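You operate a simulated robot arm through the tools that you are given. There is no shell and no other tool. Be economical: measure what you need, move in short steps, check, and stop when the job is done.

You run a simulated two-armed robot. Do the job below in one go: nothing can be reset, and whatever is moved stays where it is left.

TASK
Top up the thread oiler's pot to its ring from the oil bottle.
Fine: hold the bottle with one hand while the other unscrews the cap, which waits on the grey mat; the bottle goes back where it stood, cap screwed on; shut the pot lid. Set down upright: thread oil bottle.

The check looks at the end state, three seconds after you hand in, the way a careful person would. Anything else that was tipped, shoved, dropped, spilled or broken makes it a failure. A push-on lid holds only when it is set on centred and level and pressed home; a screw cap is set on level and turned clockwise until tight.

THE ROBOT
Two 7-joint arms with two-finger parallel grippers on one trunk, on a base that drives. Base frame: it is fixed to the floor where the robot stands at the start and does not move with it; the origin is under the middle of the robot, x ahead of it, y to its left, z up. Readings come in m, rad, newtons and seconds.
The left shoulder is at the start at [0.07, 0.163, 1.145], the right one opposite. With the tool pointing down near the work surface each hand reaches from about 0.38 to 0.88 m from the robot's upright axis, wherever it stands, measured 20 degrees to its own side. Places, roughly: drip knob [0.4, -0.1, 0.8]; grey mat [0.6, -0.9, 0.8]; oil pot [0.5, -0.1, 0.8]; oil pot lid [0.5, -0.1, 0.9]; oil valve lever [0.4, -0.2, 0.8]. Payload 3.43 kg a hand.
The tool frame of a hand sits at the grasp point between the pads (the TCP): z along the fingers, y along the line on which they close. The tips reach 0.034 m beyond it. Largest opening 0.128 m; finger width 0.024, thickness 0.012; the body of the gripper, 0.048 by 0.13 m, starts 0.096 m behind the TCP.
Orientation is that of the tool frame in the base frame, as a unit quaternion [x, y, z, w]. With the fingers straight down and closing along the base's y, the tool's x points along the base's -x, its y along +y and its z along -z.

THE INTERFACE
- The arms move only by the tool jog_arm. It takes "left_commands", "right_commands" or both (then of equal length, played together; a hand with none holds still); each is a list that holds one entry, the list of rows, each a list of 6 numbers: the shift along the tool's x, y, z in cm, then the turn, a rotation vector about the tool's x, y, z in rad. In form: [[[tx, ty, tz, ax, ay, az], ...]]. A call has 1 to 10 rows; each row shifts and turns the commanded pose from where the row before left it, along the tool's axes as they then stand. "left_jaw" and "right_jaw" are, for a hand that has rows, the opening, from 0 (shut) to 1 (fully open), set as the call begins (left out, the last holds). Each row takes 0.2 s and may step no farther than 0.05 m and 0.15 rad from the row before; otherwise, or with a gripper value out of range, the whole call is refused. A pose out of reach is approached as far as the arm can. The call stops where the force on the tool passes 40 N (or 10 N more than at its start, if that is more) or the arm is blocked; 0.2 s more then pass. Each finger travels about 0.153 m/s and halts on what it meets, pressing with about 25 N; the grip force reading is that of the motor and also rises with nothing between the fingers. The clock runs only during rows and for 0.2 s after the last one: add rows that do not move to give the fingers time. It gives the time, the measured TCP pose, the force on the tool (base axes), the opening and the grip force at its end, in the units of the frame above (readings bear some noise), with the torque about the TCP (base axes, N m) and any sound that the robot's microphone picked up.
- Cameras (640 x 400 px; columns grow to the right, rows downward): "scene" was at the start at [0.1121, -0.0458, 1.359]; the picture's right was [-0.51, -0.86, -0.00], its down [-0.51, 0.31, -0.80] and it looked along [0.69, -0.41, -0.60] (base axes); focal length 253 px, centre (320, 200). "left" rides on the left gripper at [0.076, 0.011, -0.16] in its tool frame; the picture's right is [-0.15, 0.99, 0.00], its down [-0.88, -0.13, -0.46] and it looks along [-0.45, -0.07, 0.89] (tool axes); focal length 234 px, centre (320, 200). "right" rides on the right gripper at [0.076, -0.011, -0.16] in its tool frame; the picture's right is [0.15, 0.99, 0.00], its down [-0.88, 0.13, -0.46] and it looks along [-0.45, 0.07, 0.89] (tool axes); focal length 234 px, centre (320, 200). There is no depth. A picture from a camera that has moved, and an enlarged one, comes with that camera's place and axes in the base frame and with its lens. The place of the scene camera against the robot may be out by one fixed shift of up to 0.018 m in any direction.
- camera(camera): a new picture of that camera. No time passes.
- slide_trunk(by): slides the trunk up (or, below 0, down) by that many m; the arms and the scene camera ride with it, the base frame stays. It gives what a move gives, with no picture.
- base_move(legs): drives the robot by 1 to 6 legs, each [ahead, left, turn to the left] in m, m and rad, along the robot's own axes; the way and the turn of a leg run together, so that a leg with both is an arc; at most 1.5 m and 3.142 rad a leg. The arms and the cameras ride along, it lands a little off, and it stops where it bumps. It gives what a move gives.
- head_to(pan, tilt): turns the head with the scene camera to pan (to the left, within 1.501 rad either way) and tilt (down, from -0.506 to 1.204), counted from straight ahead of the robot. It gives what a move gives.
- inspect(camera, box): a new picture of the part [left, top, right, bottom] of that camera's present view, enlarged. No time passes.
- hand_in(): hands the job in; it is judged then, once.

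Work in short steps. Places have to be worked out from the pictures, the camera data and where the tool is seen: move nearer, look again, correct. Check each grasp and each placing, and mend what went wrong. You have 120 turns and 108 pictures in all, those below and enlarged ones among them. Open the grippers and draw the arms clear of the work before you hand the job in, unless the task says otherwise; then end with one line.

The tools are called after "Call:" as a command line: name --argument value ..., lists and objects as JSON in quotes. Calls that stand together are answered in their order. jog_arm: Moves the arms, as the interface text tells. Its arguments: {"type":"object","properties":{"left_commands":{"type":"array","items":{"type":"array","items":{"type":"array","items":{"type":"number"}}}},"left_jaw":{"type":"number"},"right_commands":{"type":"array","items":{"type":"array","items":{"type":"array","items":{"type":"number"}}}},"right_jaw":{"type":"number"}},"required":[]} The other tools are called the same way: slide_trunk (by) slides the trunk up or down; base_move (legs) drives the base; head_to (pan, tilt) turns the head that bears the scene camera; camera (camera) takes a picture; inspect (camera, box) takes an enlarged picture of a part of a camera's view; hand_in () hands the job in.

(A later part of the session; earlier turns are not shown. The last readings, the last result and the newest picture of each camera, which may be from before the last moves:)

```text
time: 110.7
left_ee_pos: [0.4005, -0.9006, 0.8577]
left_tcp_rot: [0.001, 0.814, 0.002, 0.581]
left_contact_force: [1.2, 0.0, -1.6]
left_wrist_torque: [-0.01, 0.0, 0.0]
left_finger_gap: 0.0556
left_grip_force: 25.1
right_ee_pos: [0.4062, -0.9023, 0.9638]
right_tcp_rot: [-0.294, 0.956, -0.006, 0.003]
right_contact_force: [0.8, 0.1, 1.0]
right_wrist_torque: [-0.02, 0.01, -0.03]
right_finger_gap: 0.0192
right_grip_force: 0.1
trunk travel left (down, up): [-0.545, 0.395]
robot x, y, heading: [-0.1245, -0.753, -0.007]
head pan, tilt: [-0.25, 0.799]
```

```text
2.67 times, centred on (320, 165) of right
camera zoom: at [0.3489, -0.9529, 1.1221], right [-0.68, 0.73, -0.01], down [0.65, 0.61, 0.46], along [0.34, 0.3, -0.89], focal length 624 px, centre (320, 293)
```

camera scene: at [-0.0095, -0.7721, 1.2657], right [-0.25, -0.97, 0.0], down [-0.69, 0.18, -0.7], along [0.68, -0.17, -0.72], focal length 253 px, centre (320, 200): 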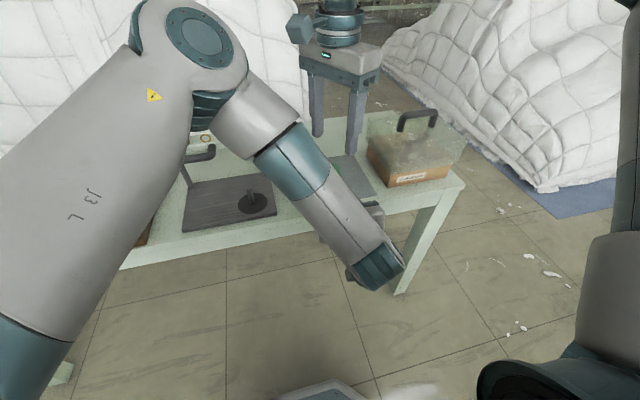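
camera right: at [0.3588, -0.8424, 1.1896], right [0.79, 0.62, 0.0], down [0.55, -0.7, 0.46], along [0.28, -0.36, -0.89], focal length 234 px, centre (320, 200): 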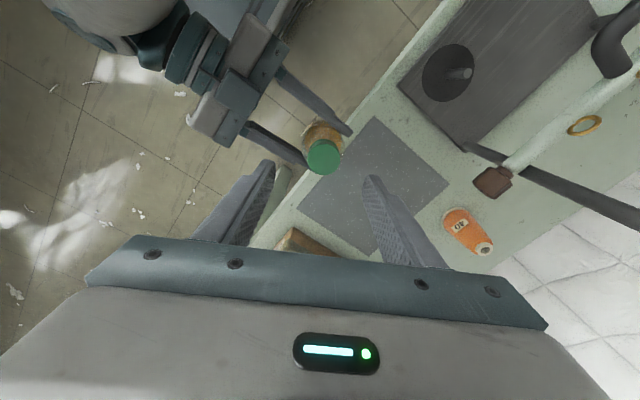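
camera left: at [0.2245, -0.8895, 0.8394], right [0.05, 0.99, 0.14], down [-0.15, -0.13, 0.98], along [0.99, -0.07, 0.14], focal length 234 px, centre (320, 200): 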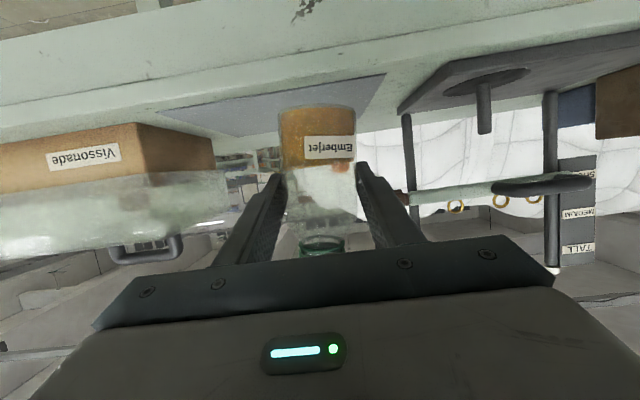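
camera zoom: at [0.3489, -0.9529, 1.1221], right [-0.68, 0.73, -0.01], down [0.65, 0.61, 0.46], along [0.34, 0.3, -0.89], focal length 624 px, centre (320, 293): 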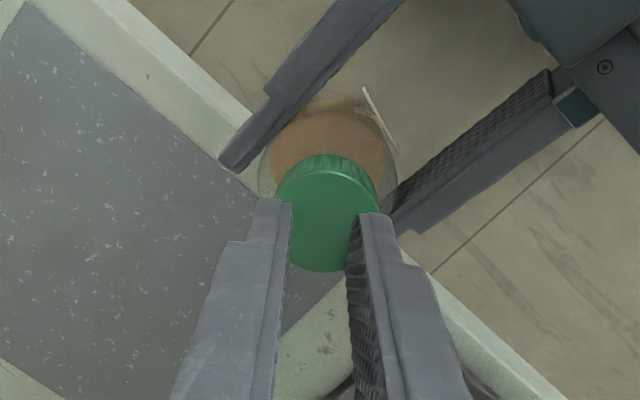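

The fingers closed just above the cap (gap 1.9 cm): the hand had crept up while the cap top stayed at z≈0.92. I'll open, go down 2 cm and regrip at this yaw without side load, then test the lift properly.

Call:
jog_arm --right_commands '[[[0, 0, 0, 0, 0, 0], [0, 0, 0, 0, 0, 0], [0, 0, 1.0, 0, 0, 0], [0, 0, 1.1, 0, 0, 0], [0, 0, 0, 0, 0, 0]]]' --right_jaw 0.5

Call:
jog_arm --right_commands '[[[0, 0, 0, 0, 0, 0], [0, 0, 0, 0, 0, 0], [0, 0, 0, 0, 0, 0]]]' --right_jaw 0.1

Call:
jog_arm --right_commands '[[[0, 0, -0.3, 0, 0, 0], [0, 0, -0.3, 0, 0, 0], [0, 0, -0.3, 0, 0, 0]]]'

Call:
inspect --camera "left" --box '[240, 90, 400, 270]'

```text
time: 111.9
left_ee_pos: [0.4016, -0.9004, 0.8591]
left_tcp_rot: [0.002, 0.813, 0.0, 0.582]
left_contact_force: [-0.6, 0.5, -1.7]
left_wrist_torque: [0.03, 0.02, 0.0]
left_finger_gap: 0.0559
left_grip_force: 25.5
right_ee_pos: [0.4075, -0.9019, 0.942]
right_tcp_rot: [-0.295, 0.956, -0.006, 0.003]
right_contact_force: [0.8, -0.1, -0.2]
right_wrist_torque: [-0.02, 0.03, 0.02]
right_finger_gap: 0.0638
right_grip_force: 0.0
trunk travel left (down, up): [-0.545, 0.395]
robot x, y, heading: [-0.1244, -0.7492, -0.004]
head pan, tilt: [-0.25, 0.799]
```

```text
time: 112.7
left_ee_pos: [0.401, -0.8993, 0.8594]
left_tcp_rot: [0.001, 0.814, 0.001, 0.581]
left_contact_force: [5.9, -8.3, -2.6]
left_wrist_torque: [0.41, 0.32, -0.05]
left_finger_gap: 0.0559
left_grip_force: 24.6
right_ee_pos: [0.4074, -0.9008, 0.9408]
right_tcp_rot: [-0.295, 0.956, -0.006, 0.003]
right_contact_force: [-5.9, 8.4, 0.4]
right_wrist_torque: [0.32, 0.21, -0.03]
right_finger_gap: 0.0363
right_grip_force: 24.9
trunk travel left (down, up): [-0.545, 0.395]
robot x, y, heading: [-0.1283, -0.7547, -0.001]
head pan, tilt: [-0.25, 0.799]
```

```text
time: 113.5
left_ee_pos: [0.4017, -0.9002, 0.8593]
left_tcp_rot: [0.001, 0.814, 0.001, 0.581]
left_contact_force: [4.1, -13.1, 6.4]
left_wrist_torque: [0.73, 0.25, -0.11]
left_finger_gap: 0.0558
left_grip_force: 25.7
right_ee_pos: [0.4059, -0.9013, 0.9509]
right_tcp_rot: [-0.295, 0.955, -0.004, 0.003]
right_contact_force: [-4.0, 11.5, -6.4]
right_wrist_torque: [0.31, 0.09, -0.01]
right_finger_gap: 0.0366
right_grip_force: 25.1
trunk travel left (down, up): [-0.545, 0.395]
robot x, y, heading: [-0.1249, -0.7529, -0.001]
head pan, tilt: [-0.25, 0.799]
```

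```text
2.22 times, centred on (320, 180) of left
camera zoom: at [0.2254, -0.8886, 0.8392], right [0.05, 0.99, 0.14], down [-0.15, -0.13, 0.98], along [0.99, -0.07, 0.14], focal length 520 px, centre (320, 244)
```

zoom: 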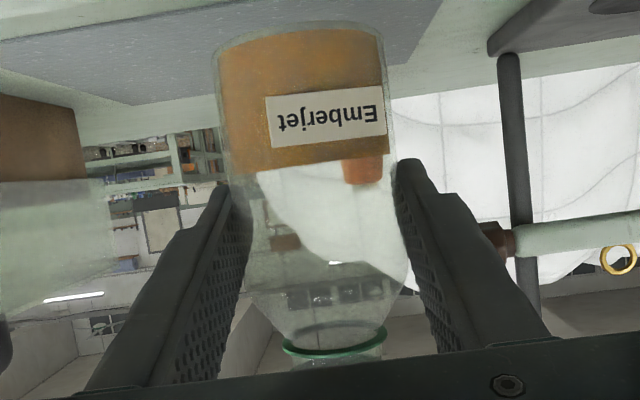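

The hand rose 1 cm with only 6 N and the bottle stayed, so the cap may be coming off. I'll lift 2.5 cm more and look.

Call:
jog_arm --right_commands '[[[0, 0, -0.8, 0, 0, 0], [0, 0, -0.8, 0, 0, 0], [0, 0, -0.9, 0, 0, 0]]]'

Call:
inspect --camera "right" --box '[220, 90, 420, 240]'

```text
time: 114.3
left_ee_pos: [0.4014, -0.8998, 0.8582]
left_tcp_rot: [0.001, 0.813, 0.002, 0.582]
left_contact_force: [-0.1, 0.6, -0.8]
left_wrist_torque: [-0.01, 0.01, -0.03]
left_finger_gap: 0.0559
left_grip_force: 25.5
right_ee_pos: [0.4078, -0.9025, 0.9773]
right_tcp_rot: [-0.295, 0.955, -0.006, 0.004]
right_contact_force: [1.0, -0.8, 0.4]
right_wrist_torque: [0.01, -0.02, 0.02]
right_finger_gap: 0.0366
right_grip_force: 25.4
trunk travel left (down, up): [-0.545, 0.395]
robot x, y, heading: [-0.1281, -0.7451, -0.004]
head pan, tilt: [-0.25, 0.799]
```

```text
2.67 times, centred on (320, 165) of right
camera zoom: at [0.3492, -0.9536, 1.1352], right [-0.68, 0.74, -0.01], down [0.65, 0.61, 0.46], along [0.35, 0.3, -0.89], focal length 624 px, centre (320, 293)
```

zoom: 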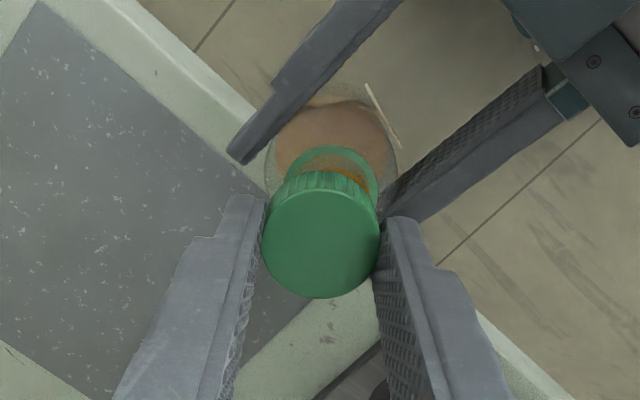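

The cap is off. I'll carry it to the mat at about (0.52, -0.995), clear of the bottle's spot: up, across, and most of the way down.

Call:
jog_arm --right_commands '[[[0, 0, -2, 0, 0, 0], [-1.0, -3.5, 0, 0, 0, 0], [-1.0, -3.5, 0, 0, 0, 0], [-1.0, -3.5, 0, 0, 0, 0], [-1.0, -3.5, 0, 0, 0, 0], [0, 0, 4, 0, 0, 0], [0, 0, 4, 0, 0, 0], [0, 0, 4, 0, 0, 0], [0, 0, 3, 0, 0, 0], [0, 0, 0, 0, 0, 0]]]'

Call:
camera --camera "scene"

Call:
camera --camera "right"

```text
time: 116.5
left_ee_pos: [0.4014, -0.8998, 0.8591]
left_tcp_rot: [0.001, 0.814, 0.002, 0.581]
left_contact_force: [0.0, -0.6, -1.9]
left_wrist_torque: [-0.01, 0.02, 0.01]
left_finger_gap: 0.0561
left_grip_force: 24.4
right_ee_pos: [0.5187, -0.9987, 0.8502]
right_tcp_rot: [-0.295, 0.955, -0.006, 0.004]
right_contact_force: [0.5, 0.4, 0.9]
right_wrist_torque: [-0.02, -0.01, -0.01]
right_finger_gap: 0.0362
right_grip_force: 24.9
trunk travel left (down, up): [-0.545, 0.395]
robot x, y, heading: [-0.1234, -0.7502, -0.004]
head pan, tilt: [-0.25, 0.799]
```

```text
35 pictures are left
camera scene: at [-0.0098, -0.7719, 1.2658], right [-0.25, -0.97, 0.0], down [-0.69, 0.18, -0.7], along [0.68, -0.17, -0.72], focal length 253 px, centre (320, 200)
```

scene: 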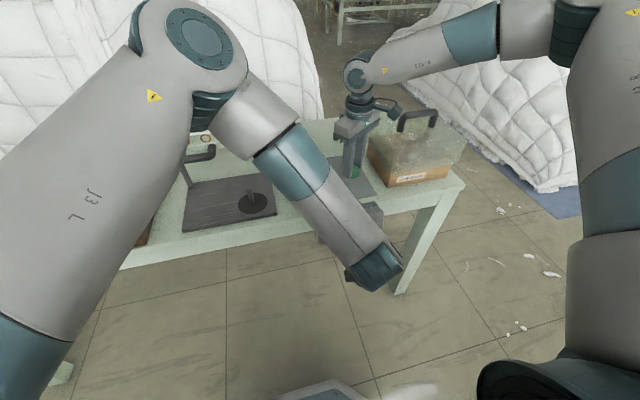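

```text
34 pictures are left
camera right: at [0.4607, -1.0489, 1.0089], right [-0.68, 0.73, -0.01], down [0.65, 0.61, 0.46], along [0.34, 0.3, -0.89], focal length 234 px, centre (320, 200)
```

right: 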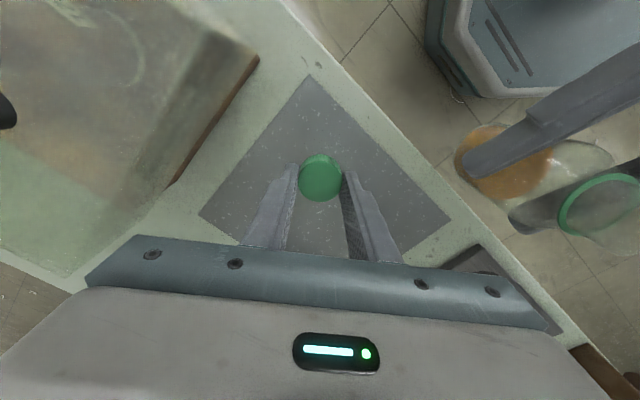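

The cap is over the mat. Lowering in small steps until contact.

Call:
jog_arm --right_commands '[[[0, 0, 0.9, 0, 0, 0], [0, 0, 0.9, 0, 0, 0], [0, 0, 0.8, 0, 0, 0], [0, 0, 0.4, 0, 0, 0]]]'

Call:
jog_arm --right_commands '[[[0, 0, 0.25, 0, 0, 0], [0, 0, 0.25, 0, 0, 0], [0, 0, 0.25, 0, 0, 0]]]'

```text
time: 117.5
left_ee_pos: [0.4012, -0.8993, 0.8582]
left_tcp_rot: [0.001, 0.814, 0.001, 0.581]
left_contact_force: [0.4, 0.1, -1.0]
left_wrist_torque: [-0.01, -0.01, 0.0]
left_finger_gap: 0.0558
left_grip_force: 25.2
right_ee_pos: [0.5201, -0.9968, 0.8188]
right_tcp_rot: [-0.294, 0.956, -0.007, 0.004]
right_contact_force: [1.0, -0.7, -0.4]
right_wrist_torque: [0.02, 0.0, 0.0]
right_finger_gap: 0.0363
right_grip_force: 24.8
trunk travel left (down, up): [-0.545, 0.395]
robot x, y, heading: [-0.1276, -0.7526, -0.002]
head pan, tilt: [-0.25, 0.799]
```

```text
time: 118.3
left_ee_pos: [0.4011, -0.8988, 0.8583]
left_tcp_rot: [0.001, 0.814, 0.001, 0.581]
left_contact_force: [0.5, -0.5, -2.3]
left_wrist_torque: [0.02, 0.0, -0.02]
left_finger_gap: 0.0557
left_grip_force: 24.5
right_ee_pos: [0.5178, -1.0003, 0.8126]
right_tcp_rot: [-0.295, 0.956, -0.005, 0.003]
right_contact_force: [-0.4, 0.0, 0.1]
right_wrist_torque: [0.0, 0.03, -0.02]
right_finger_gap: 0.0366
right_grip_force: 25.5
trunk travel left (down, up): [-0.545, 0.395]
robot x, y, heading: [-0.1285, -0.7536, -0.003]
head pan, tilt: [-0.25, 0.799]
```

No contact yet at 0.8126; continuing in small steps.

Call:
jog_arm --right_commands '[[[0, 0, 0.2, 0, 0, 0], [0, 0, 0.2, 0, 0, 0], [0, 0, 0.2, 0, 0, 0]]]'

Call:
jog_arm --right_commands '[[[0, 0, 0.2, 0, 0, 0], [0, 0, 0.2, 0, 0, 0]]]'

```text
time: 119.1
left_ee_pos: [0.4019, -0.8987, 0.8591]
left_tcp_rot: [0.0, 0.814, 0.002, 0.581]
left_contact_force: [-0.1, -0.2, -1.6]
left_wrist_torque: [0.03, 0.0, 0.0]
left_finger_gap: 0.0557
left_grip_force: 24.5
right_ee_pos: [0.5165, -0.9995, 0.8071]
right_tcp_rot: [-0.295, 0.956, -0.006, 0.003]
right_contact_force: [0.0, -1.1, -0.1]
right_wrist_torque: [0.01, 0.0, -0.02]
right_finger_gap: 0.0362
right_grip_force: 24.8
right hand out of reach, approached as far as the arm can: row 1
trunk travel left (down, up): [-0.545, 0.395]
robot x, y, heading: [-0.1223, -0.7489, -0.001]
head pan, tilt: [-0.25, 0.799]
```

```text
time: 119.7
left_ee_pos: [0.4009, -0.9007, 0.8589]
left_tcp_rot: [0.0, 0.813, 0.002, 0.582]
left_contact_force: [0.7, 0.3, -1.3]
left_wrist_torque: [-0.01, 0.03, 0.0]
left_finger_gap: 0.0555
left_grip_force: 25.6
right_ee_pos: [0.5158, -1.0023, 0.8049]
right_tcp_rot: [-0.295, 0.956, -0.005, 0.004]
right_contact_force: [-0.4, -0.5, -0.4]
right_wrist_torque: [0.03, -0.02, 0.0]
right_finger_gap: 0.0366
right_grip_force: 25.0
right hand out of reach, approached as far as the arm can: row 1
trunk travel left (down, up): [-0.545, 0.395]
robot x, y, heading: [-0.1258, -0.7507, -0.009]
head pan, tilt: [-0.25, 0.799]
```

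It is near a wrist limit. I'll turn the hand back 0.3 rad and continue down.

Call:
jog_arm --right_commands '[[[0, 0, 0, 0, 0, 0.15], [0, 0, 0, 0, 0, 0.15], [0, 0, 0.2, 0, 0, 0], [0, 0, 0.2, 0, 0, 0]]]'

Call:
jog_arm --right_commands '[[[0, 0, 0.2, 0, 0, 0], [0, 0, 0.2, 0, 0, 0]]]'

Call:
camera --camera "right"

```text
time: 120.7
left_ee_pos: [0.4007, -0.8995, 0.859]
left_tcp_rot: [0.001, 0.814, 0.001, 0.582]
left_contact_force: [1.0, 0.7, -1.8]
left_wrist_torque: [-0.02, 0.03, 0.02]
left_finger_gap: 0.0558
left_grip_force: 24.1
right_ee_pos: [0.5139, -1.0016, 0.8031]
right_tcp_rot: [-0.148, 0.989, -0.005, 0.005]
right_contact_force: [5.1, 0.2, 8.0]
right_wrist_torque: [0.05, -0.04, -0.04]
right_finger_gap: 0.0362
right_grip_force: 24.8
trunk travel left (down, up): [-0.545, 0.395]
robot x, y, heading: [-0.1234, -0.7521, -0.004]
head pan, tilt: [-0.25, 0.799]
```

```text
time: 121.3
left_ee_pos: [0.4002, -0.8979, 0.8601]
left_tcp_rot: [0.0, 0.813, 0.001, 0.582]
left_contact_force: [-0.3, -0.2, -2.4]
left_wrist_torque: [0.0, 0.03, -0.01]
left_finger_gap: 0.0559
left_grip_force: 25.0
right_ee_pos: [0.5151, -1.0025, 0.8015]
right_tcp_rot: [-0.15, 0.989, -0.005, 0.008]
right_contact_force: [11.5, 1.2, 29.7]
right_wrist_torque: [-0.03, -0.03, 0.02]
right_finger_gap: 0.0366
right_grip_force: 25.5
right hand out of reach, approached as far as the arm can: row 1
trunk travel left (down, up): [-0.545, 0.395]
robot x, y, heading: [-0.1248, -0.754, -0.005]
head pan, tilt: [-0.25, 0.799]
```

```text
33 pictures are left
camera right: at [0.442, -1.0346, 0.9594], right [-0.43, 0.9, -0.02], down [0.79, 0.39, 0.47], along [0.43, 0.19, -0.88], focal length 234 px, centre (320, 200)
```

right: 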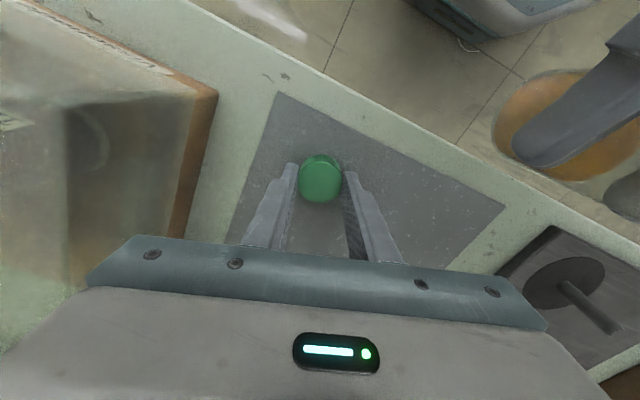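

The cap rests on the mat at (0.515, -1.002). I'll ease up, open and rise.

Call:
jog_arm --right_commands '[[[0, 0, -0.2, 0, 0, 0], [0, 0, 0, 0, 0, 0]]]'

Call:
jog_arm --right_commands '[[[0, 0, 0, 0, 0, 0], [0, 0, 0, 0, 0, 0], [0, 0, -4, 0, 0, 0], [0, 0, -4, 0, 0, 0], [0, 0, -4, 0, 0, 0]]]' --right_jaw 0.5

Call:
camera --camera "right"

```text
time: 121.9
left_ee_pos: [0.4002, -0.8991, 0.8591]
left_tcp_rot: [0.001, 0.813, 0.001, 0.582]
left_contact_force: [0.7, 0.0, -1.6]
left_wrist_torque: [-0.01, -0.02, 0.03]
left_finger_gap: 0.0556
left_grip_force: 25.2
right_ee_pos: [0.5132, -1.0022, 0.8006]
right_tcp_rot: [-0.149, 0.989, -0.007, 0.006]
right_contact_force: [13.3, 2.0, 26.6]
right_wrist_torque: [0.09, -0.34, 0.06]
right_finger_gap: 0.0362
right_grip_force: 25.1
trunk travel left (down, up): [-0.545, 0.395]
robot x, y, heading: [-0.1242, -0.7504, -0.0]
head pan, tilt: [-0.25, 0.799]
```

```text
time: 123.1
left_ee_pos: [0.4007, -0.8998, 0.8594]
left_tcp_rot: [0.0, 0.814, 0.002, 0.582]
left_contact_force: [-0.4, 0.4, -1.3]
left_wrist_torque: [0.0, 0.02, -0.01]
left_finger_gap: 0.0559
left_grip_force: 24.6
right_ee_pos: [0.512, -1.0019, 0.9199]
right_tcp_rot: [-0.149, 0.989, -0.006, 0.004]
right_contact_force: [-0.6, 0.1, 0.6]
right_wrist_torque: [-0.02, -0.01, 0.05]
right_finger_gap: 0.0639
right_grip_force: 0.1
trunk travel left (down, up): [-0.545, 0.395]
robot x, y, heading: [-0.1265, -0.7531, -0.002]
head pan, tilt: [-0.25, 0.799]
```

```text
32 pictures are left
camera right: at [0.4416, -1.0341, 1.0783], right [-0.43, 0.9, -0.01], down [0.8, 0.39, 0.46], along [0.42, 0.19, -0.89], focal length 234 px, centre (320, 200)
```

right: 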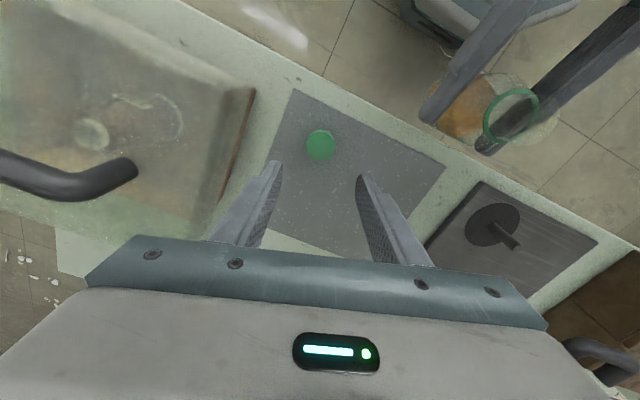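

The cap stands on the mat. Now I raise the trunk 0.2 m so both hands clear everything, and drive 0.68 m left toward the pot with the bottle upright.

Call:
slide_trunk --by 0.2

Call:
base_move --legs '[[0, 0.68, 0]]'

Call:
head_to --pan -0.15 --tilt 0.75

Call:
camera --camera "scene"

Call:
camera --camera "left"

```text
time: 125.3
left_ee_pos: [0.4015, -0.8999, 1.0586]
left_tcp_rot: [0.001, 0.814, 0.002, 0.582]
left_contact_force: [0.3, -0.8, -2.0]
left_wrist_torque: [0.01, 0.0, 0.02]
left_finger_gap: 0.0558
left_grip_force: 24.6
right_ee_pos: [0.5129, -1.002, 1.1183]
right_tcp_rot: [-0.149, 0.989, -0.006, 0.004]
right_contact_force: [-0.2, -0.5, 0.6]
right_wrist_torque: [0.0, -0.01, 0.01]
right_finger_gap: 0.064
right_grip_force: 0.0
trunk travel left (down, up): [-0.745, 0.195]
robot x, y, heading: [-0.1249, -0.751, -0.007]
head pan, tilt: [-0.25, 0.799]
```

```text
time: 129.0
left_ee_pos: [0.4023, -0.2159, 1.0594]
left_tcp_rot: [0.001, 0.813, 0.002, 0.582]
left_contact_force: [0.6, -0.6, -1.6]
left_wrist_torque: [0.0, 0.01, 0.0]
left_finger_gap: 0.0554
left_grip_force: 24.9
right_ee_pos: [0.5142, -0.3179, 1.1184]
right_tcp_rot: [-0.148, 0.989, -0.005, 0.004]
right_contact_force: [0.1, 0.8, -0.8]
right_wrist_torque: [0.0, 0.01, -0.01]
right_finger_gap: 0.0642
right_grip_force: 0.1
trunk travel left (down, up): [-0.745, 0.195]
robot x, y, heading: [-0.1285, -0.0655, 0.001]
head pan, tilt: [-0.25, 0.799]
```

```text
time: 129.7
left_ee_pos: [0.4036, -0.2139, 1.0599]
left_tcp_rot: [0.001, 0.813, 0.002, 0.582]
left_contact_force: [0.1, 0.4, -2.0]
left_wrist_torque: [0.01, 0.01, 0.03]
left_finger_gap: 0.0558
left_grip_force: 24.6
right_ee_pos: [0.5155, -0.3181, 1.119]
right_tcp_rot: [-0.148, 0.989, -0.006, 0.004]
right_contact_force: [-0.6, 0.1, 0.5]
right_wrist_torque: [0.01, 0.01, -0.02]
right_finger_gap: 0.064
right_grip_force: 0.1
trunk travel left (down, up): [-0.745, 0.195]
robot x, y, heading: [-0.1237, -0.0659, -0.001]
head pan, tilt: [-0.15, 0.75]
```

```text
31 pictures are left
camera scene: at [-0.0041, -0.0799, 1.4697], right [-0.15, -0.99, 0.0], down [-0.67, 0.1, -0.73], along [0.72, -0.11, -0.68], focal length 253 px, centre (320, 200)
```

scene: 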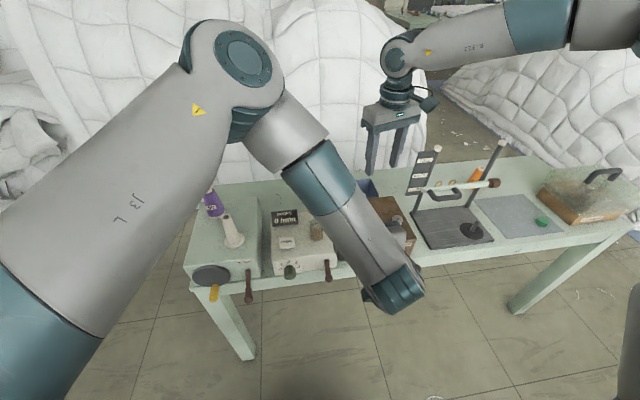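

```text
30 pictures are left
camera left: at [0.2269, -0.2041, 1.0391], right [0.05, 0.99, 0.14], down [-0.15, -0.13, 0.98], along [0.99, -0.07, 0.14], focal length 234 px, centre (320, 200)
```

left: 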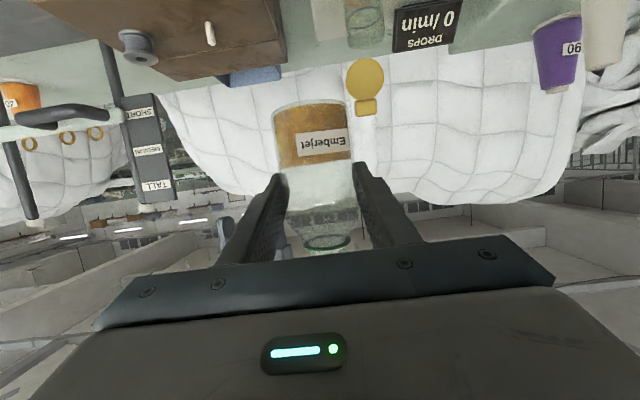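

The pot (lid standing open) is at (0.514, -0.148). I'll move the bottle, still upright, to TCP (0.513, -0.210, 0.957) beside the pot, so tipping toward +y brings the mouth over it.

Call:
jog_arm --left_commands '[[[1.49, 0.1, 3.41, 0, 0, 0], [1.49, 0.1, 3.41, 0, 0, 0], [1.49, 0.1, 3.41, 0, 0, 0], [1.49, 0.1, 3.41, 0, 0, 0], [0, 0, 0, 0, 0, 0]]]'

Call:
camera --camera "scene"

Call:
camera --camera "right"

```text
time: 130.9
left_ee_pos: [0.5126, -0.213, 0.9592]
left_tcp_rot: [0.001, 0.814, 0.002, 0.581]
left_contact_force: [0.4, 1.2, -2.3]
left_wrist_torque: [0.0, 0.02, 0.01]
left_finger_gap: 0.0557
left_grip_force: 25.0
right_ee_pos: [0.5141, -0.318, 1.1196]
right_tcp_rot: [-0.147, 0.989, -0.005, 0.004]
right_contact_force: [-0.7, -0.5, 1.1]
right_wrist_torque: [0.0, -0.02, 0.0]
right_finger_gap: 0.064
right_grip_force: 0.1
trunk travel left (down, up): [-0.745, 0.195]
robot x, y, heading: [-0.1215, -0.067, -0.001]
head pan, tilt: [-0.15, 0.75]
```

```text
29 pictures are left
camera scene: at [-0.0049, -0.0803, 1.4698], right [-0.15, -0.99, 0.0], down [-0.67, 0.1, -0.73], along [0.72, -0.11, -0.68], focal length 253 px, centre (320, 200)
```

scene: 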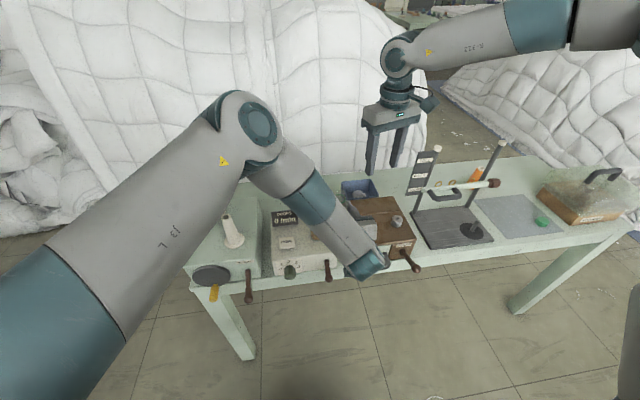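

```text
28 pictures are left
camera right: at [0.4433, -0.3505, 1.2776], right [-0.43, 0.9, -0.01], down [0.8, 0.39, 0.46], along [0.42, 0.19, -0.89], focal length 234 px, centre (320, 200)
```

right: 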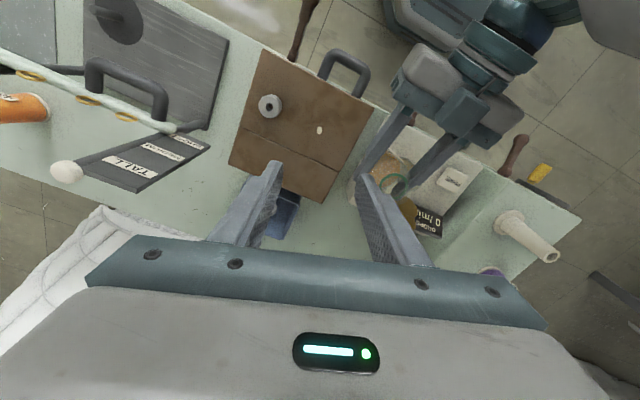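

The right view is blocked by a finger, but the left hand's own camera should see the pot when the bottle is upright. I'll take a baseline view of the level.

Call:
inspect --camera "left" --box '[280, 20, 480, 200]'

```text
2.22 times, centred on (380, 110) of left
camera zoom: at [0.3363, -0.201, 0.9395], right [0.05, 0.99, 0.14], down [-0.15, -0.13, 0.98], along [0.99, -0.07, 0.14], focal length 520 px, centre (187, 400)
```

zoom: 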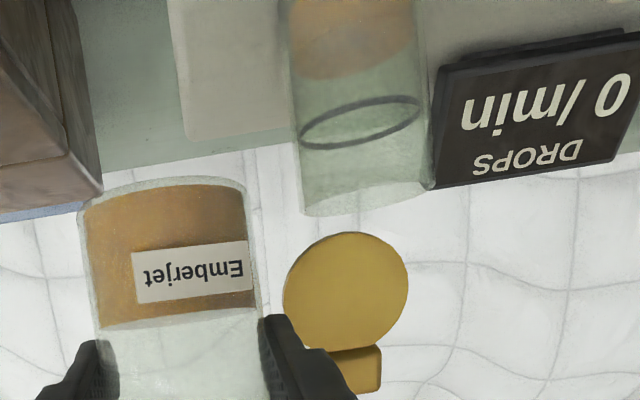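

Excellent: oil at row ~62, ring at ~125, pot axis y≈-0.150. I'll tip the bottle to about 66° (before flow) and check the mouth position.

Call:
jog_arm --left_commands '[[[0, 0, 0, 0.0467, 0, -0.1362], [0, 0, 0, 0.0467, 0, -0.1362], [0, 0, 0, 0.0467, 0, -0.1362], [0, 0, 0, 0.0467, 0, -0.1362], [0, 0, 0, 0.0467, 0, -0.1362], [0, 0, 0, 0.0467, 0, -0.1362], [0, 0, 0, 0.0467, 0, -0.1362], [0, 0, 0, 0.0467, 0, -0.1362]]]'

Call:
camera --camera "left"

Call:
inspect --camera "scene" --box '[230, 160, 430, 300]'

```text
time: 132.7
left_ee_pos: [0.4989, -0.2327, 0.9866]
left_tcp_rot: [-0.323, 0.685, -0.434, 0.488]
left_contact_force: [0.2, 0.3, -2.0]
left_wrist_torque: [0.03, -0.02, -0.01]
left_finger_gap: 0.0557
left_grip_force: 24.9
left hand out of reach, approached as far as the arm can: row 7, 8
right_ee_pos: [0.5137, -0.3189, 1.1196]
right_tcp_rot: [-0.147, 0.989, -0.005, 0.004]
right_contact_force: [0.0, 0.7, 0.0]
right_wrist_torque: [-0.01, 0.0, 0.01]
right_finger_gap: 0.0641
right_grip_force: 0.1
trunk travel left (down, up): [-0.745, 0.195]
robot x, y, heading: [-0.1231, -0.0658, -0.007]
head pan, tilt: [-0.15, 0.75]
```

```text
26 pictures are left
camera left: at [0.3243, -0.2487, 0.9721], right [0.03, 0.54, -0.84], down [-0.15, 0.84, 0.53], along [0.99, 0.11, 0.1], focal length 234 px, centre (320, 200)
```

left: 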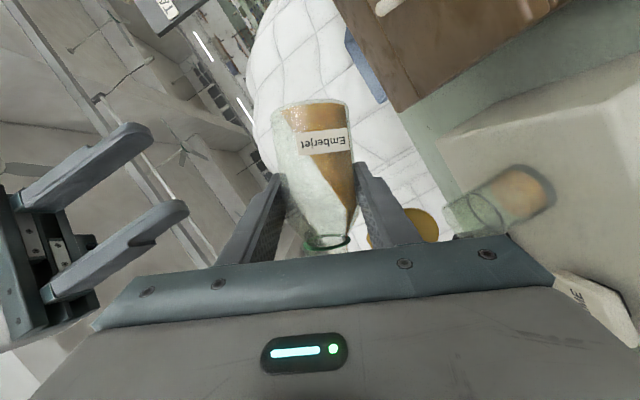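

```text
2.86 times, centred on (330, 230) of scene
camera zoom: at [-0.0048, -0.0807, 1.4698], right [-0.15, -0.99, 0.0], down [-0.67, 0.1, -0.73], along [0.72, -0.11, -0.68], focal length 723 px, centre (291, 114)
```

zoom: 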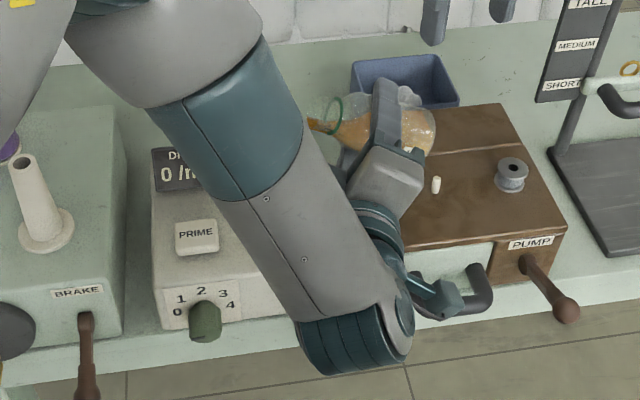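

The arm ran out of reach and drifted, so this is not safe to pour. I'll un-tip right away and draw the right hand back, then lower the trunk to the geometry where tipping worked.

Call:
jog_arm --left_commands '[[[0, 0, 0, -0.0467, 0, 0.1362], [0, 0, 0, -0.0467, 0, 0.1362], [0, 0, 0, -0.0467, 0, 0.1362], [0, 0, 0, -0.0467, 0, 0.1362], [0, 0, 0, -0.0467, 0, 0.1362], [0, 0, 0, -0.0467, 0, 0.1362], [0, 0, 0, -0.0467, 0, 0.1362], [0, 0, 0, -0.0467, 0, 0.1362]]]' --right_commands '[[[4.3, -1.3, 0, 0, 0, 0], [4.3, -1.3, 0, 0, 0, 0], [4.3, -1.3, 0, 0, 0, 0], [4.3, -1.3, 0, 0, 0, 0], [4.3, -1.3, 0, 0, 0, 0], [4.3, -1.3, 0, 0, 0, 0], [4.3, -1.3, 0, 0, 0, 0], [4.3, -1.3, 0, 0, 0, 0]]]'

Call:
inspect --camera "scene" --box '[230, 160, 430, 300]'

```text
time: 134.5
left_ee_pos: [0.4985, -0.2333, 0.9876]
left_tcp_rot: [0.003, 0.813, 0.003, 0.582]
left_contact_force: [-0.1, 0.3, -1.6]
left_wrist_torque: [0.0, 0.02, -0.01]
left_finger_gap: 0.0558
left_grip_force: 24.4
right_ee_pos: [0.2149, -0.52, 1.1165]
right_tcp_rot: [-0.149, 0.989, -0.006, 0.003]
right_contact_force: [-0.3, 0.8, -2.1]
right_wrist_torque: [-0.07, -0.03, 0.03]
right_finger_gap: 0.0641
right_grip_force: 0.0
trunk travel left (down, up): [-0.745, 0.195]
robot x, y, heading: [-0.1249, -0.0654, -0.003]
head pan, tilt: [-0.15, 0.75]
```

```text
2.86 times, centred on (330, 230) of scene
camera zoom: at [-0.0058, -0.0831, 1.4696], right [-0.15, -0.99, 0.0], down [-0.67, 0.11, -0.73], along [0.72, -0.11, -0.68], focal length 723 px, centre (291, 114)
```

zoom: 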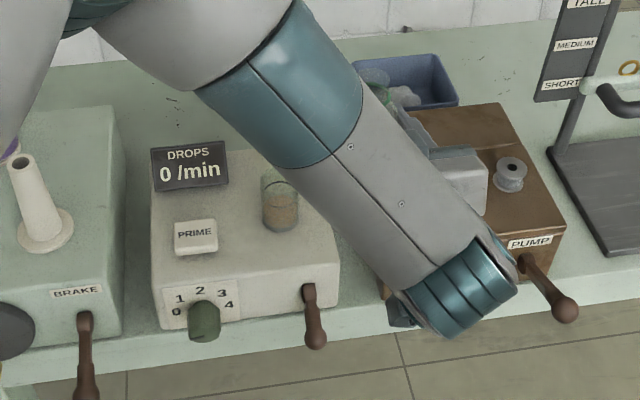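

Nothing was spilled. I'll raise the left hand 0.16 m and drop the trunk 0.16 m, twice over, so the bottle ends near shoulder height above the unit.

Call:
jog_arm --left_commands '[[[-3.8, 0, -1.3, 0, 0, 0], [-3.8, 0, -1.3, 0, 0, 0], [-3.8, 0, -1.3, 0, 0, 0], [-3.8, 0, -1.3, 0, 0, 0]]]'

Call:
slide_trunk --by -0.16

Call:
jog_arm --left_commands '[[[-3.8, 0, -1.3, 0, 0, 0], [-3.8, 0, -1.3, 0, 0, 0], [-3.8, 0, -1.3, 0, 0, 0], [-3.8, 0, -1.3, 0, 0, 0]]]' --right_commands '[[[0, 0, -4, 0, 0, 0], [0, 0, -4, 0, 0, 0], [0, 0, -4, 0, 0, 0], [0, 0, -4, 0, 0, 0]]]'

Call:
slide_trunk --by -0.16

```text
time: 135.5
left_ee_pos: [0.4996, -0.2321, 1.1477]
left_tcp_rot: [0.001, 0.814, 0.002, 0.581]
left_contact_force: [0.7, -0.7, -2.0]
left_wrist_torque: [-0.01, 0.03, -0.02]
left_finger_gap: 0.0558
left_grip_force: 24.6
right_ee_pos: [0.2135, -0.5168, 1.1181]
right_tcp_rot: [-0.148, 0.989, -0.006, 0.005]
right_contact_force: [-0.1, -0.3, 0.5]
right_wrist_torque: [-0.04, -0.04, -0.01]
right_finger_gap: 0.0639
right_grip_force: 0.2
trunk travel left (down, up): [-0.745, 0.195]
robot x, y, heading: [-0.12, -0.0651, -0.002]
head pan, tilt: [-0.15, 0.75]
```

```text
time: 137.3
left_ee_pos: [0.5009, -0.2323, 0.9865]
left_tcp_rot: [0.001, 0.814, 0.001, 0.581]
left_contact_force: [0.9, -0.1, -1.4]
left_wrist_torque: [0.0, -0.01, -0.02]
left_finger_gap: 0.0559
left_grip_force: 25.2
right_ee_pos: [0.2158, -0.5174, 0.9583]
right_tcp_rot: [-0.147, 0.989, -0.005, 0.005]
right_contact_force: [0.2, 0.0, -0.2]
right_wrist_torque: [0.0, 0.04, 0.03]
right_finger_gap: 0.064
right_grip_force: 0.0
trunk travel left (down, up): [-0.585, 0.355]
robot x, y, heading: [-0.1247, -0.0673, -0.005]
head pan, tilt: [-0.15, 0.75]
```

```text
time: 138.3
left_ee_pos: [0.4987, -0.2309, 1.1464]
left_tcp_rot: [0.001, 0.814, 0.001, 0.581]
left_contact_force: [-0.2, 0.0, -1.6]
left_wrist_torque: [-0.03, 0.0, 0.0]
left_finger_gap: 0.0556
left_grip_force: 25.1
right_ee_pos: [0.2126, -0.514, 1.119]
right_tcp_rot: [-0.148, 0.989, -0.007, 0.005]
right_contact_force: [0.4, 0.2, 0.2]
right_wrist_torque: [-0.03, -0.03, 0.02]
right_finger_gap: 0.0642
right_grip_force: 0.1
trunk travel left (down, up): [-0.585, 0.355]
robot x, y, heading: [-0.1227, -0.066, -0.005]
head pan, tilt: [-0.15, 0.75]
```

```text
time: 140.2
left_ee_pos: [0.5005, -0.2312, 0.9841]
left_tcp_rot: [0.002, 0.814, 0.001, 0.581]
left_contact_force: [0.1, -0.8, -1.8]
left_wrist_torque: [0.01, 0.02, -0.04]
left_finger_gap: 0.0557
left_grip_force: 25.2
right_ee_pos: [0.2147, -0.5158, 0.9566]
right_tcp_rot: [-0.148, 0.989, -0.006, 0.004]
right_contact_force: [0.1, -0.2, 0.7]
right_wrist_torque: [-0.01, 0.02, -0.01]
right_finger_gap: 0.064
right_grip_force: 0.0
trunk travel left (down, up): [-0.425, 0.515]
robot x, y, heading: [-0.1273, -0.067, -0.002]
head pan, tilt: [-0.15, 0.75]
```

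The shoulder height now matches the tested one. I'll refine a bit more: hand up 4 cm, trunk down 4.5 cm, base 3 cm forward, to reproduce the tested relative pose.

Call:
jog_arm --left_commands '[[[-2.1, 1.0, -0.7, 0, 0, 0], [-2.1, 1.0, -0.7, 0, 0, 0]]]'

Call:
slide_trunk --by -0.045

Call:
base_move --legs '[[0.03, 0, 0]]'

```text
time: 140.8
left_ee_pos: [0.4983, -0.2121, 1.0282]
left_tcp_rot: [0.001, 0.813, 0.001, 0.582]
left_contact_force: [-1.0, 0.2, -1.3]
left_wrist_torque: [0.05, 0.0, -0.03]
left_finger_gap: 0.0557
left_grip_force: 25.3
right_ee_pos: [0.2151, -0.5152, 0.9577]
right_tcp_rot: [-0.147, 0.989, -0.005, 0.005]
right_contact_force: [-1.2, -0.3, 0.8]
right_wrist_torque: [0.01, -0.01, -0.02]
right_finger_gap: 0.0641
right_grip_force: 0.1
trunk travel left (down, up): [-0.425, 0.515]
robot x, y, heading: [-0.1214, -0.064, 0.001]
head pan, tilt: [-0.15, 0.75]
```

```text
time: 141.6
left_ee_pos: [0.4988, -0.2116, 0.9836]
left_tcp_rot: [0.001, 0.814, 0.002, 0.582]
left_contact_force: [1.2, -0.5, -1.6]
left_wrist_torque: [-0.02, 0.02, 0.02]
left_finger_gap: 0.0558
left_grip_force: 25.2
right_ee_pos: [0.2143, -0.5147, 0.9123]
right_tcp_rot: [-0.147, 0.989, -0.006, 0.005]
right_contact_force: [-0.1, -0.2, 0.2]
right_wrist_torque: [0.01, -0.04, 0.03]
right_finger_gap: 0.0642
right_grip_force: 0.1
trunk travel left (down, up): [-0.38, 0.56]
robot x, y, heading: [-0.1265, -0.0667, -0.005]
head pan, tilt: [-0.15, 0.75]
```

```text
time: 142.5
left_ee_pos: [0.5295, -0.213, 0.982]
left_tcp_rot: [0.0, 0.814, 0.003, 0.581]
left_contact_force: [0.1, -0.4, -2.6]
left_wrist_torque: [0.02, 0.01, 0.02]
left_finger_gap: 0.0559
left_grip_force: 25.1
right_ee_pos: [0.2459, -0.5152, 0.9115]
right_tcp_rot: [-0.148, 0.989, -0.005, 0.003]
right_contact_force: [0.4, -0.8, -0.1]
right_wrist_torque: [-0.01, 0.05, 0.01]
right_finger_gap: 0.0638
right_grip_force: 0.1
trunk travel left (down, up): [-0.38, 0.56]
robot x, y, heading: [-0.0926, -0.0675, -0.005]
head pan, tilt: [-0.15, 0.75]
```

Now I set TCP to (0.512, -0.211, 0.962) and tip 7 rows (~58°, below pouring) to confirm that reach holds.

Call:
jog_arm --left_commands '[[[1.23, 0.1, -0.51, 0, 0, 0], [1.23, 0.1, -0.51, 0, 0, 0], [0, 0, 0, 0.0467, 0, -0.1362], [0, 0, 0, 0.0467, 0, -0.1362], [0, 0, 0, 0.0467, 0, -0.1362], [0, 0, 0, 0.0467, 0, -0.1362], [0, 0, 0, 0.0467, 0, -0.1362], [0, 0, 0, 0.0467, 0, -0.1362], [0, 0, 0, 0.0467, 0, -0.1362]]]'

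Call:
camera --camera "left"

```text
time: 144.5
left_ee_pos: [0.5126, -0.2101, 0.9622]
left_tcp_rot: [-0.28, 0.713, -0.392, 0.509]
left_contact_force: [0.5, 1.1, -2.1]
left_wrist_torque: [0.04, 0.02, -0.02]
left_finger_gap: 0.0557
left_grip_force: 24.7
right_ee_pos: [0.2456, -0.5152, 0.9117]
right_tcp_rot: [-0.148, 0.989, -0.006, 0.004]
right_contact_force: [1.0, 0.0, -0.2]
right_wrist_torque: [-0.03, 0.01, -0.02]
right_finger_gap: 0.064
right_grip_force: 0.1
trunk travel left (down, up): [-0.38, 0.56]
robot x, y, heading: [-0.0936, -0.0669, -0.001]
head pan, tilt: [-0.15, 0.75]
```

```text
23 pictures are left
camera left: at [0.3356, -0.2207, 0.9429], right [0.05, 0.65, -0.76], down [-0.15, 0.76, 0.63], along [0.99, 0.08, 0.13], focal length 234 px, centre (320, 200)
```

left: 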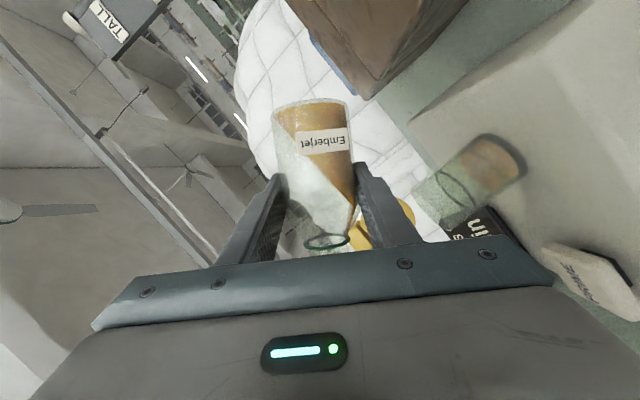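

Reach holds. To keep the stream short I'll lower to TCP (0.512, -0.215, 0.940), then tip slowly to about 1.15 rad and look.

Call:
jog_arm --left_commands '[[[0.76, 0.79, 0.26, 0, 0, 0], [0.76, 0.79, 0.26, 0, 0, 0], [0, 0, 0, 0.0234, 0, -0.0681], [0, 0, 0, 0.0234, 0, -0.0681]]]'

Call:
inspect --camera "left" --box '[260, 80, 560, 270]'

```text
time: 145.5
left_ee_pos: [0.5117, -0.216, 0.9403]
left_tcp_rot: [-0.316, 0.683, -0.443, 0.488]
left_contact_force: [0.2, -0.4, -1.8]
left_wrist_torque: [0.03, 0.04, 0.0]
left_finger_gap: 0.0556
left_grip_force: 24.8
right_ee_pos: [0.2449, -0.5144, 0.9122]
right_tcp_rot: [-0.149, 0.989, -0.005, 0.004]
right_contact_force: [0.6, -0.1, -0.3]
right_wrist_torque: [0.0, 0.01, 0.0]
right_finger_gap: 0.0642
right_grip_force: 0.1
trunk travel left (down, up): [-0.38, 0.56]
robot x, y, heading: [-0.094, -0.0675, -0.003]
head pan, tilt: [-0.15, 0.75]
```

```text
2.11 times, centred on (410, 175) of left
camera zoom: at [0.3353, -0.2289, 0.9223], right [0.05, 0.53, -0.85], down [-0.15, 0.84, 0.52], along [0.99, 0.1, 0.12], focal length 493 px, centre (130, 253)
```

zoom: 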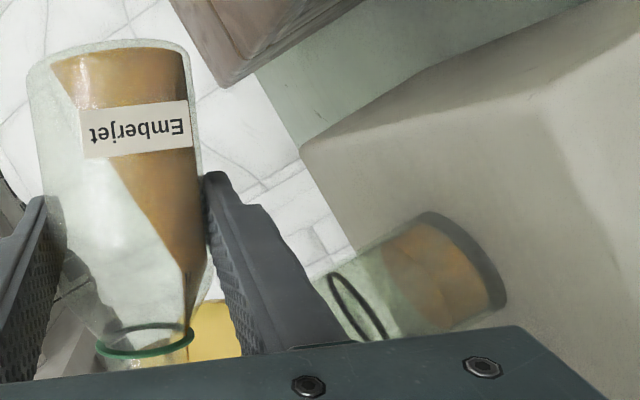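

The oil is just reaching the neck. I'll shift 6 mm toward +y to centre the lip over the pot, tip another 0.1 rad, and check.

Call:
jog_arm --left_commands '[[[-0.52, 0.25, -0.18, 0, 0, 0], [0, 0, 0, 0.0163, 0, -0.0475], [0, 0, 0, 0.0163, 0, -0.0475], [0, 0, 0, 0, 0, 0]]]'

Call:
inspect --camera "left" --box '[260, 80, 560, 270]'

```text
time: 146.5
left_ee_pos: [0.5098, -0.2091, 0.94]
left_tcp_rot: [-0.34, 0.66, -0.476, 0.472]
left_contact_force: [1.1, -0.2, -1.9]
left_wrist_torque: [0.02, 0.01, -0.01]
left_finger_gap: 0.0558
left_grip_force: 25.7
right_ee_pos: [0.2443, -0.5148, 0.9115]
right_tcp_rot: [-0.148, 0.989, -0.006, 0.004]
right_contact_force: [0.1, 0.2, -0.3]
right_wrist_torque: [0.0, 0.02, -0.01]
right_finger_gap: 0.0637
right_grip_force: 0.1
trunk travel left (down, up): [-0.38, 0.56]
robot x, y, heading: [-0.095, -0.0684, -0.001]
head pan, tilt: [-0.15, 0.75]
```

```text
2.11 times, centred on (410, 175) of left
camera zoom: at [0.3349, -0.224, 0.9237], right [0.05, 0.44, -0.89], down [-0.15, 0.89, 0.43], along [0.99, 0.11, 0.11], focal length 493 px, centre (130, 253)
```

zoom: 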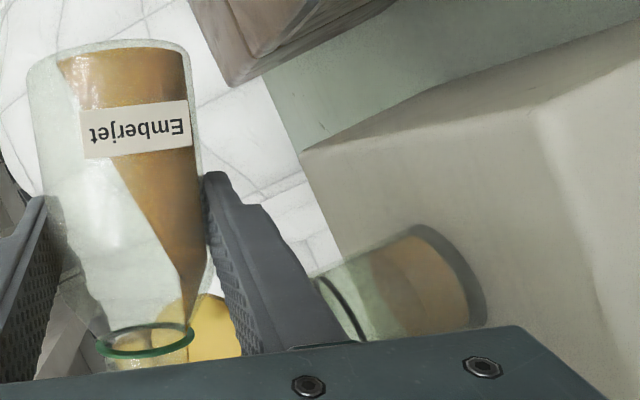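

The oil is at the collar but not flowing yet. Another 0.1 rad with a short hold.

Call:
jog_arm --left_commands '[[[0, 0, 0, 0.0163, 0, -0.0475], [0, 0, 0, 0.0163, 0, -0.0475], [0, 0, 0, 0, 0, 0], [0, 0, 0, 0, 0, 0]]]'

Call:
inspect --camera "left" --box '[260, 80, 560, 270]'

```text
time: 147.5
left_ee_pos: [0.5104, -0.2082, 0.9404]
left_tcp_rot: [-0.363, 0.636, -0.509, 0.454]
left_contact_force: [0.3, 0.1, -2.5]
left_wrist_torque: [0.04, 0.03, -0.01]
left_finger_gap: 0.0555
left_grip_force: 25.1
right_ee_pos: [0.2454, -0.5156, 0.9125]
right_tcp_rot: [-0.148, 0.989, -0.006, 0.004]
right_contact_force: [-0.9, -0.4, 0.4]
right_wrist_torque: [-0.01, -0.02, 0.04]
right_finger_gap: 0.0641
right_grip_force: 0.0
trunk travel left (down, up): [-0.38, 0.56]
robot x, y, heading: [-0.0937, -0.0719, -0.004]
head pan, tilt: [-0.15, 0.75]
```

```text
2.11 times, centred on (410, 175) of left
camera zoom: at [0.3348, -0.2252, 0.9255], right [0.05, 0.35, -0.93], down [-0.15, 0.93, 0.34], along [0.99, 0.12, 0.1], focal length 493 px, centre (130, 253)
```

zoom: 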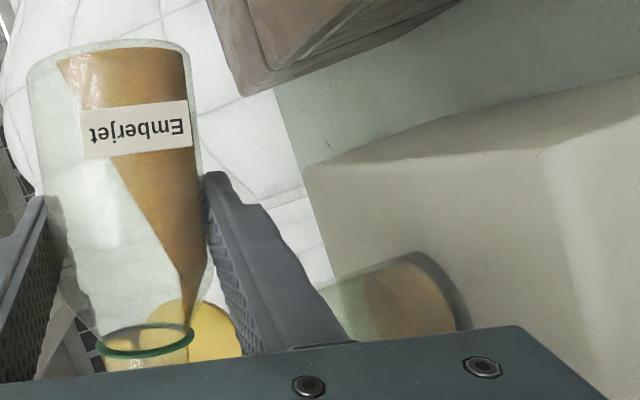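

No noticeable rise in the pot yet. Another 0.1 rad with a hold.

Call:
jog_arm --left_commands '[[[0, 0, 0, 0.0163, 0, -0.0475], [0, 0, 0, 0.0163, 0, -0.0475], [0, 0, 0, 0, 0, 0], [0, 0, 0, 0, 0, 0], [0, 0, 0, 0, 0, 0]]]'

Call:
camera --camera "left"

```text
time: 148.7
left_ee_pos: [0.5119, -0.2087, 0.9415]
left_tcp_rot: [-0.385, 0.609, -0.54, 0.435]
left_contact_force: [0.1, -0.6, -1.5]
left_wrist_torque: [0.01, -0.01, 0.0]
left_finger_gap: 0.0557
left_grip_force: 25.3
right_ee_pos: [0.2439, -0.5144, 0.9123]
right_tcp_rot: [-0.149, 0.989, -0.005, 0.005]
right_contact_force: [-0.1, 0.2, -0.2]
right_wrist_torque: [0.02, -0.01, -0.04]
right_finger_gap: 0.0641
right_grip_force: 0.0
trunk travel left (down, up): [-0.38, 0.56]
robot x, y, heading: [-0.0925, -0.0666, -0.001]
head pan, tilt: [-0.15, 0.75]
```

```text
19 pictures are left
camera left: at [0.3349, -0.227, 0.9275], right [0.05, 0.26, -0.97], down [-0.15, 0.96, 0.25], along [0.99, 0.13, 0.08], focal length 234 px, centre (320, 200)
```

left: 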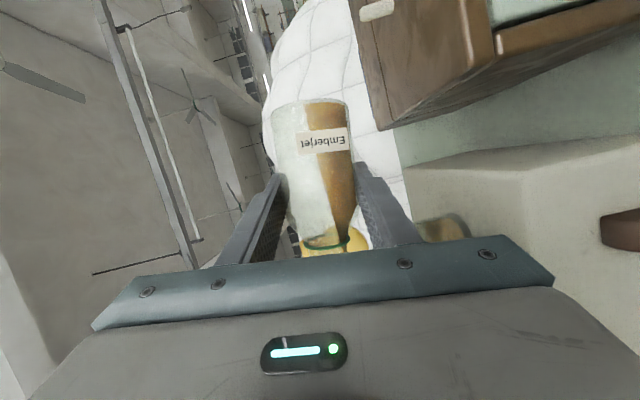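

It should be at or near flow now. I'll check the scene camera for a view of the stream and pot.

Call:
inspect --camera "scene" --box '[200, 100, 440, 300]'

```text
2.00 times, centred on (320, 200) of scene
camera zoom: at [0.0253, -0.0802, 1.1047], right [-0.15, -0.99, 0.0], down [-0.67, 0.1, -0.73], along [0.72, -0.11, -0.68], focal length 506 px, centre (320, 200)
```

zoom: 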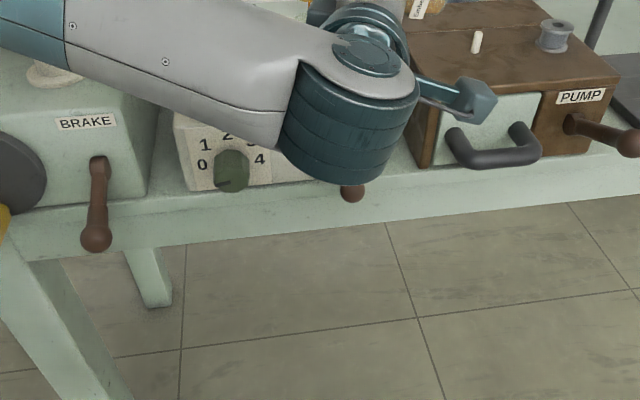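

The pot lies just above that crop, so I'll look there.

Call:
inspect --camera "scene" --box '[260, 50, 380, 125]'

```text
5.33 times, centred on (320, 88) of scene
camera zoom: at [0.0253, -0.0802, 1.1047], right [-0.15, -0.99, 0.0], down [-0.67, 0.1, -0.73], along [0.72, -0.11, -0.68], focal length 1349 px, centre (320, 800)
```

zoom: 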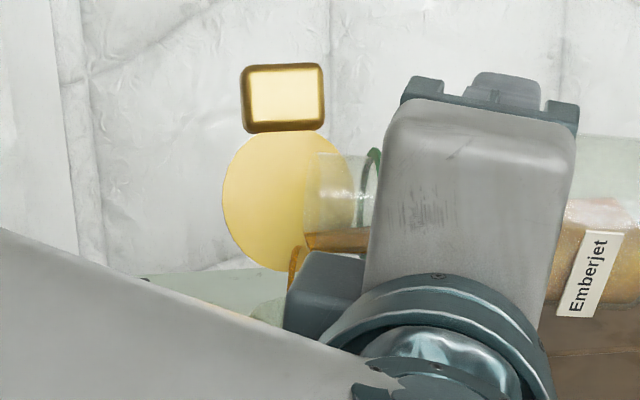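

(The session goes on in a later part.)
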